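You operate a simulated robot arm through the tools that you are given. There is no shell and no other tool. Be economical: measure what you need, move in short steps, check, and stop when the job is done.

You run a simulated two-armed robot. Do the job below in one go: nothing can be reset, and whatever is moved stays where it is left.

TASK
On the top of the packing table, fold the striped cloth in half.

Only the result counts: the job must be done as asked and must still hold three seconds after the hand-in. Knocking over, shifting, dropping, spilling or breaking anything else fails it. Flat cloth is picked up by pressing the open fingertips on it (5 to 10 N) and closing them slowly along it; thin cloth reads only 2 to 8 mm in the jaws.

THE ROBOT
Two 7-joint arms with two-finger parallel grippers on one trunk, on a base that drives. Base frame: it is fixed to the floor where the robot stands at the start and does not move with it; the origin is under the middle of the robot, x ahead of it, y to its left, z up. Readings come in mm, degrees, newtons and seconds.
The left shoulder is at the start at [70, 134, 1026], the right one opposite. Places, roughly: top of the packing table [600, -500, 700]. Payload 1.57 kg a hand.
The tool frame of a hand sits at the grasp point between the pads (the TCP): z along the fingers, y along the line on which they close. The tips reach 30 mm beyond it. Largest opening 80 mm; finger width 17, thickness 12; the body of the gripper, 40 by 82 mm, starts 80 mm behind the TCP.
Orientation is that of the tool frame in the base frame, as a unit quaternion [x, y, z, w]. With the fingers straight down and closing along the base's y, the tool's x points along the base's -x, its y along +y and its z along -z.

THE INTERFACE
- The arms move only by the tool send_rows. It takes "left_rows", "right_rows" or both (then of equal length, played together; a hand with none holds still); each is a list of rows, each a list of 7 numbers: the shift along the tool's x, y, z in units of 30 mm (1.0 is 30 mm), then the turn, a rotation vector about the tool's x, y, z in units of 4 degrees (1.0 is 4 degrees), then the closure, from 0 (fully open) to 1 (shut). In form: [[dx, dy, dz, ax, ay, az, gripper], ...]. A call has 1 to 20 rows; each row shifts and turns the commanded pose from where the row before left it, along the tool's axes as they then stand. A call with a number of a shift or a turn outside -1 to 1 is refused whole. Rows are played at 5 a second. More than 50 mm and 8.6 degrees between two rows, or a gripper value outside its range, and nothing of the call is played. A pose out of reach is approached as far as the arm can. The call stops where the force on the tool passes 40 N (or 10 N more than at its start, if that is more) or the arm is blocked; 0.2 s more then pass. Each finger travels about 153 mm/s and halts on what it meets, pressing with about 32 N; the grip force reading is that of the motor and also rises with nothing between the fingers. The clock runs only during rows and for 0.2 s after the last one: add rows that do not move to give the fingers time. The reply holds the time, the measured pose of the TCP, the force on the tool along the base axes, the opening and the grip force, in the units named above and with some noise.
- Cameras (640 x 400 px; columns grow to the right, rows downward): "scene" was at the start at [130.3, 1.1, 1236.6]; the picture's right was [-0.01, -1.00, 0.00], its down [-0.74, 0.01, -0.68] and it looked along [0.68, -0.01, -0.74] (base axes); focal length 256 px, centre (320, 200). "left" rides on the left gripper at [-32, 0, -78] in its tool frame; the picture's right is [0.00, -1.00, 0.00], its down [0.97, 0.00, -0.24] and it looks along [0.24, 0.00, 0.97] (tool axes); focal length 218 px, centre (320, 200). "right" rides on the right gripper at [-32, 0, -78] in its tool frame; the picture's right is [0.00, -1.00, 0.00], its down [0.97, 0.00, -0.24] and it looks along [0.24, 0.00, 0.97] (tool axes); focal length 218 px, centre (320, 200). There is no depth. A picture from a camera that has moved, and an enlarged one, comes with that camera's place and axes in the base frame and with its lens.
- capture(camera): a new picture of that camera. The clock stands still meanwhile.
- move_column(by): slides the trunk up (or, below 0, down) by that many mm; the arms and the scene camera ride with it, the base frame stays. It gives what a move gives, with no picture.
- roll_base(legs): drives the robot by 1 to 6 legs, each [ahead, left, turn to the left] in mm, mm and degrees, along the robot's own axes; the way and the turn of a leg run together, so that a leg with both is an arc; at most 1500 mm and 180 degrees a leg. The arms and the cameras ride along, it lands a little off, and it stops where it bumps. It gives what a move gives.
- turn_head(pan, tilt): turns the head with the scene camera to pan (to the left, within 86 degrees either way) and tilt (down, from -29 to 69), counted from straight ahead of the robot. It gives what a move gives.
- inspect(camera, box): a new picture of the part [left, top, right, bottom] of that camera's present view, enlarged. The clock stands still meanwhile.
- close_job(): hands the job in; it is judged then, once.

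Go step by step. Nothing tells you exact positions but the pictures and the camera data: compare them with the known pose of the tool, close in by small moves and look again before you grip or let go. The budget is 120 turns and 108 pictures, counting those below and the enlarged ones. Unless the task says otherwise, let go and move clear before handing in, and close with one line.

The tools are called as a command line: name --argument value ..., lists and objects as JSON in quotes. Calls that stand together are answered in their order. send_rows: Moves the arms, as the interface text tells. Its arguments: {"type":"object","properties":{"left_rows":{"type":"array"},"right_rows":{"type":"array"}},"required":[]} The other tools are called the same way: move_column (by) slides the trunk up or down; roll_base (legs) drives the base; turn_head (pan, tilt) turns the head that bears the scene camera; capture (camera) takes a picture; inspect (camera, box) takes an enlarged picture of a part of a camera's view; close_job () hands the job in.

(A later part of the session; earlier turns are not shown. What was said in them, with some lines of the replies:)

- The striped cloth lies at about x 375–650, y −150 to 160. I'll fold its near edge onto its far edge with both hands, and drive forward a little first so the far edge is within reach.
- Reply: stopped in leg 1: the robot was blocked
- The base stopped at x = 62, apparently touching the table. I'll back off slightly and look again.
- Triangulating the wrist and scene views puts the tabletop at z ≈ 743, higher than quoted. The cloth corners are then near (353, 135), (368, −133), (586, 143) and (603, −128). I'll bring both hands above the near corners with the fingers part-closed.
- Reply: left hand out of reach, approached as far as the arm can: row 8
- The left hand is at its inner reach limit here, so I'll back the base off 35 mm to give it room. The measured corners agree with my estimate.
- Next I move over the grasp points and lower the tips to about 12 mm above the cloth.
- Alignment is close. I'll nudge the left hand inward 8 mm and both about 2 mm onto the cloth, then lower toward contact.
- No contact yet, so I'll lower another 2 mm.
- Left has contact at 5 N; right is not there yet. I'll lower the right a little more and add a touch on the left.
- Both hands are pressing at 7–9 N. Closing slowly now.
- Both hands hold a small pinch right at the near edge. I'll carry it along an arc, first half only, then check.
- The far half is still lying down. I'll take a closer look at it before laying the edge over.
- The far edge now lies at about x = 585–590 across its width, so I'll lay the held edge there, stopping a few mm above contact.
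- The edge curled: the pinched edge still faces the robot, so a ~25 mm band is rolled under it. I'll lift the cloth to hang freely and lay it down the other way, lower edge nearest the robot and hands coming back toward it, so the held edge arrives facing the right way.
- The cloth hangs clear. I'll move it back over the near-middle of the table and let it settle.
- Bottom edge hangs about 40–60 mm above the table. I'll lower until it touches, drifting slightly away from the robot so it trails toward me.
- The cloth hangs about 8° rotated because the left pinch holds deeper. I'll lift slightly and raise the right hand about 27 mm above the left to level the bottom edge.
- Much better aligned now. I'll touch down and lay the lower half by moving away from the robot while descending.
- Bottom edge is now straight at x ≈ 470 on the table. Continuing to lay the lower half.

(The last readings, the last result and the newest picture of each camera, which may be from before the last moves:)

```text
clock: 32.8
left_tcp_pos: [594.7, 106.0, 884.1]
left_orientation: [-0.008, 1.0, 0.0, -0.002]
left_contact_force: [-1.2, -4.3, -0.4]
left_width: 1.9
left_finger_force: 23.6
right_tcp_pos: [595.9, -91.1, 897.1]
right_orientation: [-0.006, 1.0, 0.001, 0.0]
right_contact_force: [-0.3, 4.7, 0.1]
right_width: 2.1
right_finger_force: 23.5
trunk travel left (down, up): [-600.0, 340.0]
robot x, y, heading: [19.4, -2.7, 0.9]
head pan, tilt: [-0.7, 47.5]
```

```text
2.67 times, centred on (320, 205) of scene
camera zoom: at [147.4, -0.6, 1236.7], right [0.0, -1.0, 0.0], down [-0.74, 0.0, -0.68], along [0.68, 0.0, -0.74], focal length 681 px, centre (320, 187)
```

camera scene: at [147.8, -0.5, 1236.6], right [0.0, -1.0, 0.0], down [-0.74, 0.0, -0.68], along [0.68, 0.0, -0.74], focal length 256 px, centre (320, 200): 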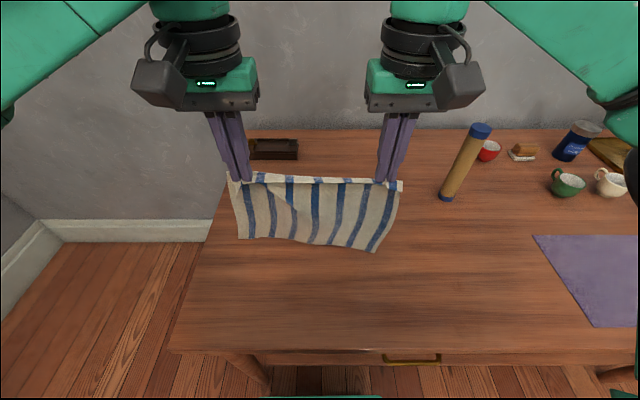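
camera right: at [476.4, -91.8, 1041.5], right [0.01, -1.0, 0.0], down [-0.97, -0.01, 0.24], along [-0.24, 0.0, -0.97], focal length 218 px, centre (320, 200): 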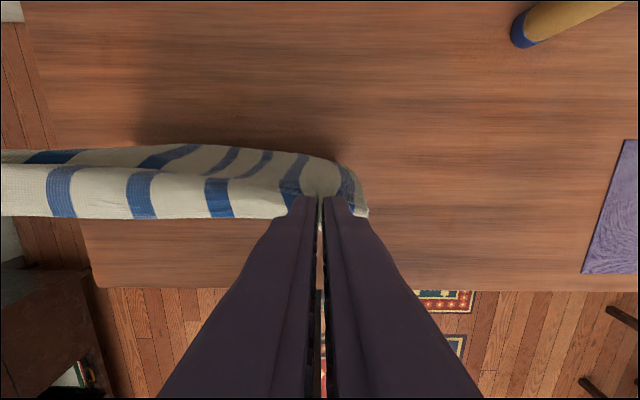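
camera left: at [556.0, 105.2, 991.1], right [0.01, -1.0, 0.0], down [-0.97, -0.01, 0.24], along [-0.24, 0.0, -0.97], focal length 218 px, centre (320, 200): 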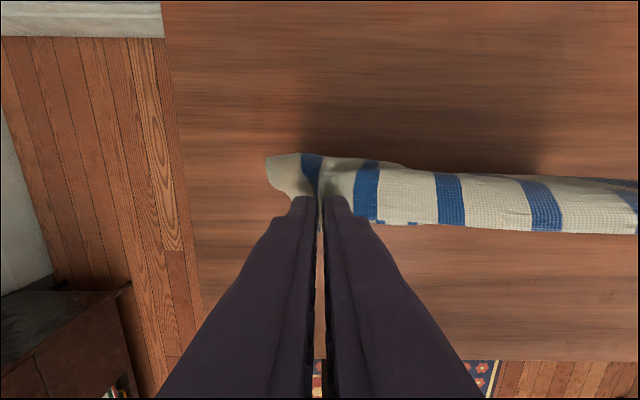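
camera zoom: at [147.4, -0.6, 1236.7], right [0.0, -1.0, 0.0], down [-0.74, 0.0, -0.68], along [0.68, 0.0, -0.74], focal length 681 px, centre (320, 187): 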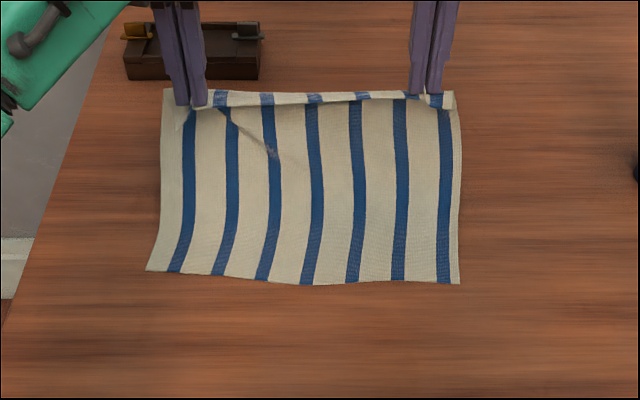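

The bottom edge slid forward a bit (left x ≈ 500, right ≈ 487) because it was too taut. I'll lower now so more cloth lies down, then check.

send_rows --left_rows '[[0, 0, 0.3, 0, 0, 0, 1], [0, 0, 0.3, 0, 0, 0, 1], [-0.1, 0, 0.3, 0, 0, 0, 1], [-0.2, 0, 0.3, 0, 0, 0, 1], [-0.2, 0, 0.3, 0, 0, 0, 1], [-0.1, 0, 0.2, 0, 0, 0, 1], [0, 0, 0, 0, 0, 0, 1]]' --right_rows '[[0, 0, 0.3, 0, 0, 0, 1], [0, 0, 0.3, 0, 0, 0, 1], [0, 0, 0.3, 0, 0, 0, 1], [-0.1, 0, 0.35, 0, 0, 0, 1], [-0.1, 0, 0.35, 0, 0, 0, 1], [0, 0, 0.3, 0, 0, 0, 1], [0, 0, 0, 0, 0, 0, 1]]'

inspect --camera "scene" --box '[200, 130, 440, 280]'

capture --camera "left"

capture --camera "right"

```text
clock: 34.4
left_tcp_pos: [612.4, 105.5, 834.0]
left_orientation: [-0.007, 1.0, 0.0, -0.002]
left_contact_force: [-0.3, -5.1, 0.1]
left_width: 2.3
left_finger_force: 24.0
right_tcp_pos: [601.3, -90.8, 840.3]
right_orientation: [-0.005, 1.0, 0.001, 0.0]
right_contact_force: [-0.2, 5.5, -0.6]
right_width: 2.2
right_finger_force: 23.3
trunk travel left (down, up): [-600.0, 340.0]
robot x, y, heading: [19.8, -4.2, 0.4]
head pan, tilt: [-0.7, 47.5]
```

```text
2.67 times, centred on (320, 205) of scene
camera zoom: at [147.8, -0.4, 1236.6], right [0.0, -1.0, 0.0], down [-0.74, 0.0, -0.68], along [0.68, 0.0, -0.74], focal length 681 px, centre (320, 187)
```

zoom: 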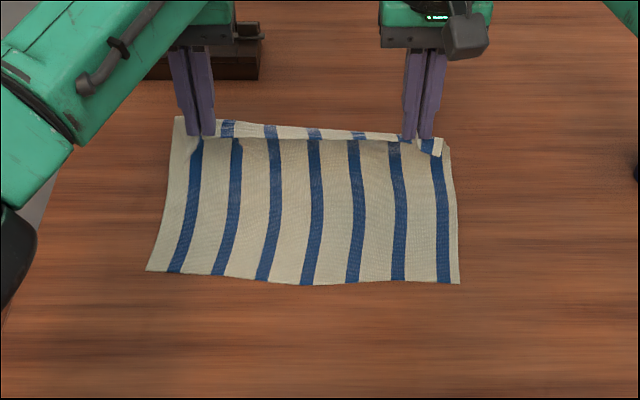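

```text
74 pictures are left
camera left: at [645.6, 106.8, 912.4], right [0.01, -1.0, 0.0], down [-0.97, -0.01, 0.24], along [-0.24, 0.0, -0.97], focal length 218 px, centre (320, 200)
```

left: 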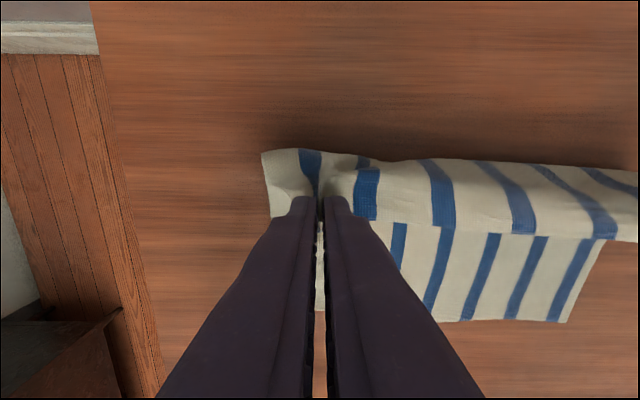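

```text
73 pictures are left
camera right: at [633.1, -90.4, 916.6], right [0.01, -1.0, 0.0], down [-0.97, -0.01, 0.24], along [-0.24, 0.0, -0.97], focal length 218 px, centre (320, 200)
```

right: 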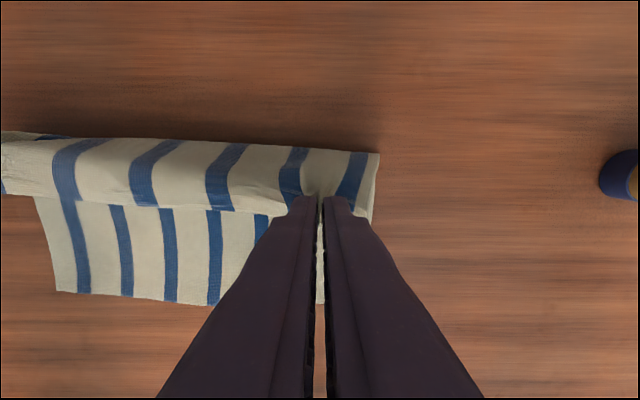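

The lower half lies flat with its edge at x ≈ 501 (left) and 487 (right). Now I'll fold back: an arc toward the robot, stopping just above that edge.

send_rows --left_rows '[[0.1, 0.033, -0.4, 0, 0, 0, 1], [0.2, 0.033, -0.33, 0, 0, 0, 1], [0.35, 0.033, -0.17, 0, 0, 0, 1], [0.45, 0.033, 0, 0, 0, 0, 1], [0.5, 0.033, 0.17, 0, 0, 0, 1], [0.5, 0.033, 0.33, 0, 0, 0, 1], [0.45, 0.033, 0.5, 0, 0, 0, 1], [0.4, 0.033, 0.55, 0, 0, 0, 1], [0.3, 0.033, 0.5, 0, 0, 0, 1], [0.18, 0.033, 0.4, 0, 0, 0, 1], [0, 0, 0, 0, 0, 0, 1]]' --right_rows '[[0.1, 0.017, -0.4, 0, 0, 0, 1], [0.2, 0.017, -0.33, 0, 0, 0, 1], [0.35, 0.017, -0.17, 0, 0, 0, 1], [0.45, 0.017, 0, 0, 0, 0, 1], [0.5, 0.017, 0.17, 0, 0, 0, 1], [0.5, 0.017, 0.33, 0, 0, 0, 1], [0.45, 0.017, 0.5, 0, 0, 0, 1], [0.4, 0.017, 0.6, 0, 0, 0, 1], [0.3, 0.017, 0.55, 0, 0, 0, 1], [0.18, 0.017, 0.5, 0, 0, 0, 1], [0, 0, 0, 0, 0, 0, 1]]'

inspect --camera "scene" --box '[200, 130, 440, 280]'

capture --camera "left"

capture --camera "right"

```text
clock: 36.8
left_tcp_pos: [509.7, 116.1, 787.2]
left_orientation: [-0.006, 1.0, -0.001, -0.002]
left_contact_force: [-1.1, -11.1, 0.0]
left_width: 2.1
left_finger_force: 23.9
right_tcp_pos: [498.4, -85.5, 787.1]
right_orientation: [-0.005, 1.0, 0.001, 0.0]
right_contact_force: [0.3, 10.7, 0.2]
right_width: 2.0
right_finger_force: 23.8
trunk travel left (down, up): [-600.0, 340.0]
robot x, y, heading: [16.3, -6.1, 0.6]
head pan, tilt: [-0.7, 47.5]
```

```text
2.67 times, centred on (320, 205) of scene
camera zoom: at [147.8, -0.6, 1236.6], right [0.0, -1.0, 0.0], down [-0.74, 0.0, -0.68], along [0.68, 0.0, -0.74], focal length 681 px, centre (320, 187)
```

zoom: 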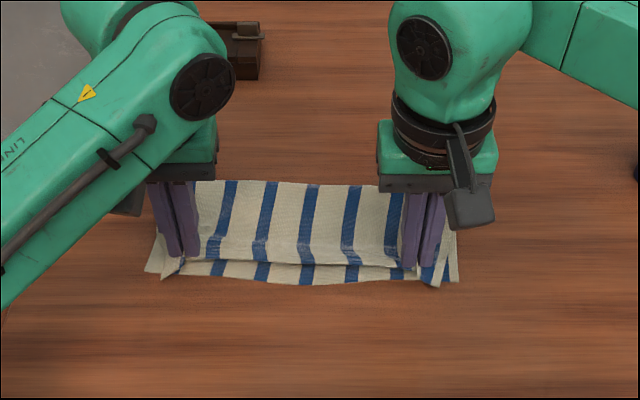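

```text
71 pictures are left
camera left: at [542.1, 115.3, 865.8], right [0.01, -1.0, 0.0], down [-0.97, -0.01, 0.24], along [-0.24, 0.0, -0.97], focal length 218 px, centre (320, 200)
```

left: 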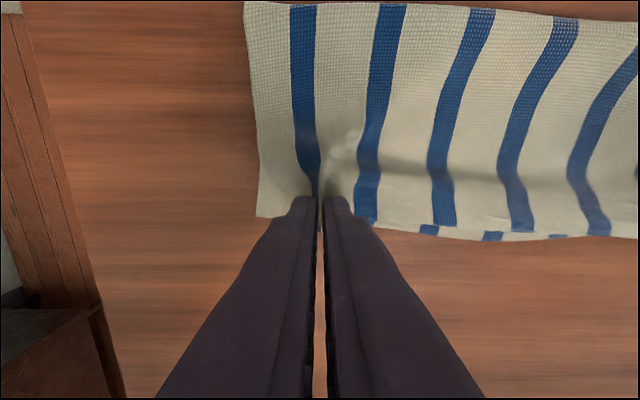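

```text
70 pictures are left
camera right: at [529.7, -86.0, 864.2], right [0.01, -1.0, 0.0], down [-0.97, -0.01, 0.24], along [-0.24, 0.0, -0.97], focal length 218 px, centre (320, 200)
```

right: 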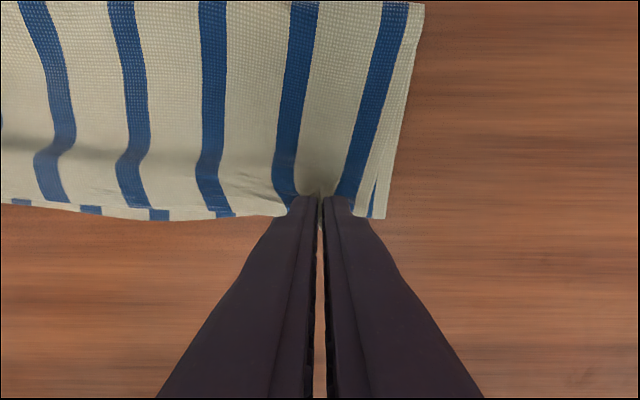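

The layers match within a few mm. I'll lower to light contact.

send_rows --left_rows '[[0.05, 0, 0.15, 0, 0, 0, 1], [0.05, 0, 0.15, 0, 0, 0, 1], [0, -0.03, 0.1, 0, 0, 0, 1], [0, -0.03, 0, 0, 0, 0, 1]]' --right_rows '[[0.05, 0, 0.15, 0, 0, 0, 1], [0.05, 0, 0.15, 0, 0, 0, 1], [0, 0.03, 0.1, 0, 0, 0, 1], [0, 0.03, 0, 0, 0, 0, 1]]'

```text
clock: 37.8
left_tcp_pos: [504.9, 113.3, 774.8]
left_orientation: [-0.008, 1.0, 0.001, -0.002]
left_contact_force: [-0.4, -7.6, 0.4]
left_width: 2.2
left_finger_force: 23.0
right_tcp_pos: [495.2, -84.9, 775.0]
right_orientation: [-0.004, 1.0, -0.001, -0.001]
right_contact_force: [0.7, 7.8, 0.6]
right_width: 2.1
right_finger_force: 23.1
trunk travel left (down, up): [-600.0, 340.0]
robot x, y, heading: [20.2, -4.8, 0.9]
head pan, tilt: [-0.7, 47.5]
```

Lower 2 mm more, then open slowly to spread the pinched tucks.

send_rows --left_rows '[[0, 0, 0.07, 0, 0, 0, 1], [0, 0, 0, 0, 0, 0, 0.96], [0, 0, 0, 0, 0, 0, 0.92], [0, 0, 0, 0, 0, 0, 0.88], [0, 0, 0, 0, 0, 0, 0.84], [0, 0, 0, 0, 0, 0, 0.8], [0, 0, 0, 0, 0, 0, 0.76], [0, 0, 0, 0, 0, 0, 0.72], [0, 0, 0, 0, 0, 0, 0.68], [0, 0, 0, 0, 0, 0, 0.64], [0, 0, 0, 0, 0, 0, 0.6], [0, 0, 0, 0, 0, 0, 0.56], [0, 0, 0, 0, 0, 0, 0.56]]' --right_rows '[[0, 0, 0.07, 0, 0, 0, 1], [0, 0, 0, 0, 0, 0, 0.96], [0, 0, 0, 0, 0, 0, 0.92], [0, 0, 0, 0, 0, 0, 0.88], [0, 0, 0, 0, 0, 0, 0.84], [0, 0, 0, 0, 0, 0, 0.8], [0, 0, 0, 0, 0, 0, 0.76], [0, 0, 0, 0, 0, 0, 0.72], [0, 0, 0, 0, 0, 0, 0.68], [0, 0, 0, 0, 0, 0, 0.64], [0, 0, 0, 0, 0, 0, 0.6], [0, 0, 0, 0, 0, 0, 0.56], [0, 0, 0, 0, 0, 0, 0.56]]'

capture --camera "left"

capture --camera "right"

```text
clock: 40.6
left_tcp_pos: [506.2, 112.2, 772.4]
left_orientation: [-0.007, 1.0, 0.0, -0.002]
left_contact_force: [0.2, 0.1, 1.3]
left_width: 34.3
left_finger_force: 0.1
right_tcp_pos: [496.2, -84.9, 773.5]
right_orientation: [-0.006, 1.0, 0.0, -0.001]
right_contact_force: [-0.3, -0.8, -0.2]
right_width: 34.8
right_finger_force: 0.0
trunk travel left (down, up): [-600.0, 340.0]
robot x, y, heading: [13.0, -3.9, 0.4]
head pan, tilt: [-0.7, 47.5]
```

```text
69 pictures are left
camera left: at [539.2, 113.6, 851.9], right [0.01, -1.0, 0.0], down [-0.97, -0.01, 0.24], along [-0.24, 0.0, -0.97], focal length 218 px, centre (320, 200)
```

left: 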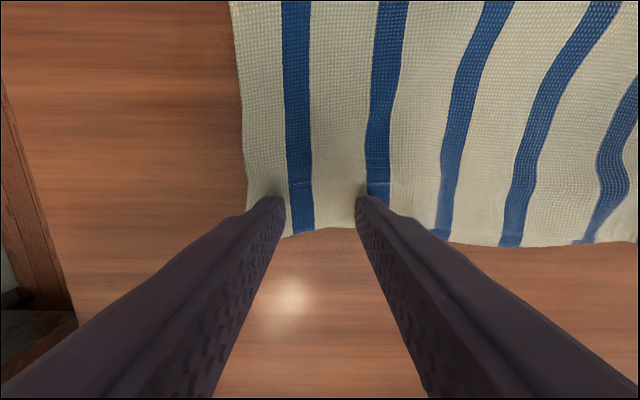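

```text
68 pictures are left
camera right: at [527.0, -84.4, 850.8], right [0.01, -1.0, 0.0], down [-0.97, -0.01, 0.24], along [-0.24, 0.0, -0.97], focal length 218 px, centre (320, 200)
```

right: 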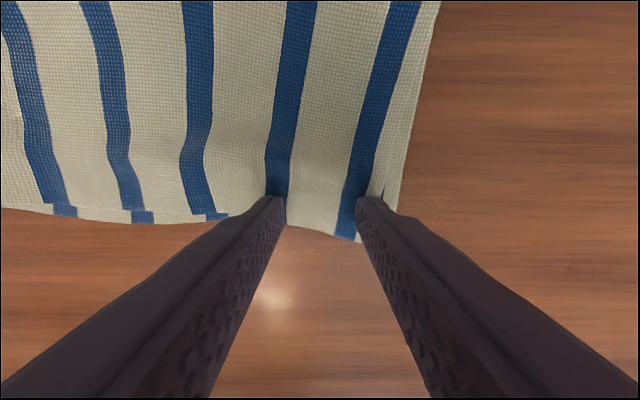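

The tucks opened cleanly. Raising both hands straight up and looking.

send_rows --left_rows '[[0, 0, -0.3, 0, 0, 0, 0.56], [0, 0, -0.6, 0, 0, 0, 0.56], [0, 0, -1, 0, 0, 0, 0.56], [0, 0, -1, 0, 0, 0, 0.5], [0, 0, -1, 0, 0, 0, 0.5], [0, 0, -1, 0, 0, 0, 0.5], [0, 0, -1, 0, 0, 0, 0.5], [0, 0.5, 0, 0, 0, 0, 0.5], [0, 1, 0, 0, 0, 0, 0.5], [0, 1, 0, 0, 0, 0, 0.5], [0, 1, 0, 0, 0, 0, 0.5]]' --right_rows '[[0, 0, -0.3, 0, 0, 0, 0.56], [0, 0, -0.6, 0, 0, 0, 0.56], [0, 0, -1, 0, 0, 0, 0.56], [0, 0, -1, 0, 0, 0, 0.5], [0, 0, -1, 0, 0, 0, 0.5], [0, 0, -1, 0, 0, 0, 0.5], [0, 0, -1, 0, 0, 0, 0.5], [0, -0.5, 0, 0, 0, 0, 0.5], [0, -1, 0, 0, 0, 0, 0.5], [0, -1, 0, 0, 0, 0, 0.5], [0, -1, 0, 0, 0, 0, 0.5]]'

capture --camera "scene"

inspect --camera "scene" --box '[220, 150, 420, 275]'

capture --camera "right"

```text
clock: 43.0
left_tcp_pos: [504.8, 218.6, 950.7]
left_orientation: [-0.006, 1.0, 0.0, -0.002]
left_contact_force: [0.7, 0.1, 1.1]
left_width: 39.8
left_finger_force: 0.0
right_tcp_pos: [496.2, -190.8, 950.9]
right_orientation: [-0.005, 1.0, 0.0, 0.0]
right_contact_force: [0.4, -0.3, -0.5]
right_width: 39.8
right_finger_force: 0.1
trunk travel left (down, up): [-600.0, 340.0]
robot x, y, heading: [18.2, -7.0, 0.5]
head pan, tilt: [-0.7, 47.5]
```

```text
67 pictures are left
camera scene: at [147.4, -0.7, 1236.7], right [0.0, -1.0, 0.0], down [-0.74, 0.0, -0.68], along [0.68, 0.0, -0.74], focal length 256 px, centre (320, 200)
```

scene: 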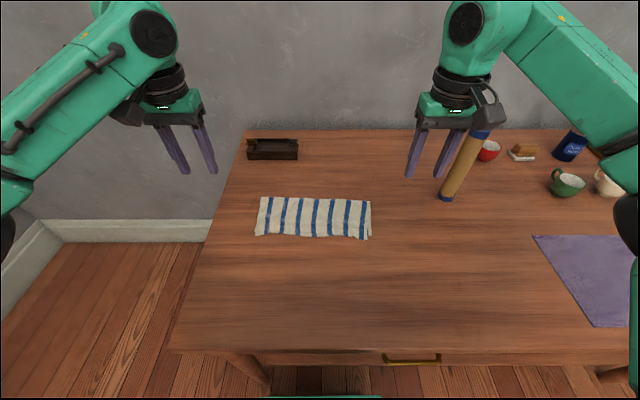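

```text
3.20 times, centred on (320, 212) of scene
camera zoom: at [147.4, -0.7, 1236.7], right [0.0, -1.0, 0.0], down [-0.74, 0.0, -0.68], along [0.68, 0.0, -0.74], focal length 818 px, centre (320, 160)
```

zoom: 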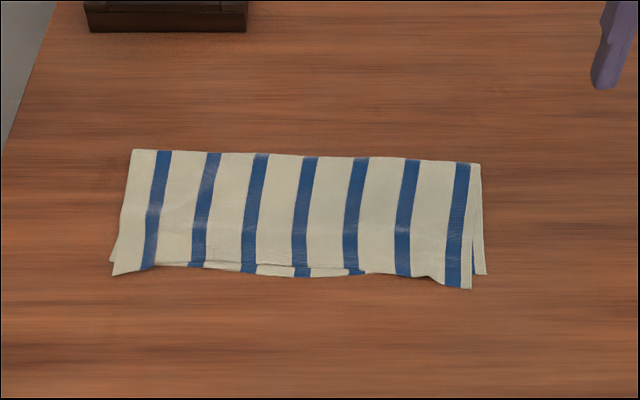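

```text
65 pictures are left
camera right: at [527.9, -190.5, 1027.2], right [0.01, -1.0, 0.0], down [-0.97, -0.01, 0.24], along [-0.24, 0.0, -0.97], focal length 218 px, centre (320, 200)
```

right: 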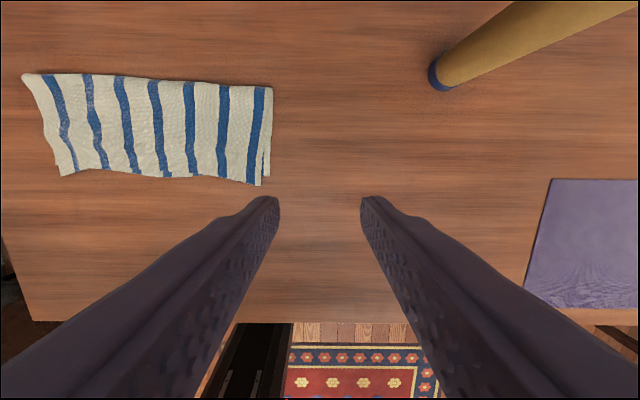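

The cloth is folded neatly in half, its edges aligned within about 10 mm. The hands are clear and nothing else was disturbed, so I'm handing in.

close_job

```text
The job is handed in.
```

The striped cloth is folded in half on the packing table, with its edges aligned to within about 10 mm, and the job is handed in. It now lies about 10 cm further from the robot than where it started.
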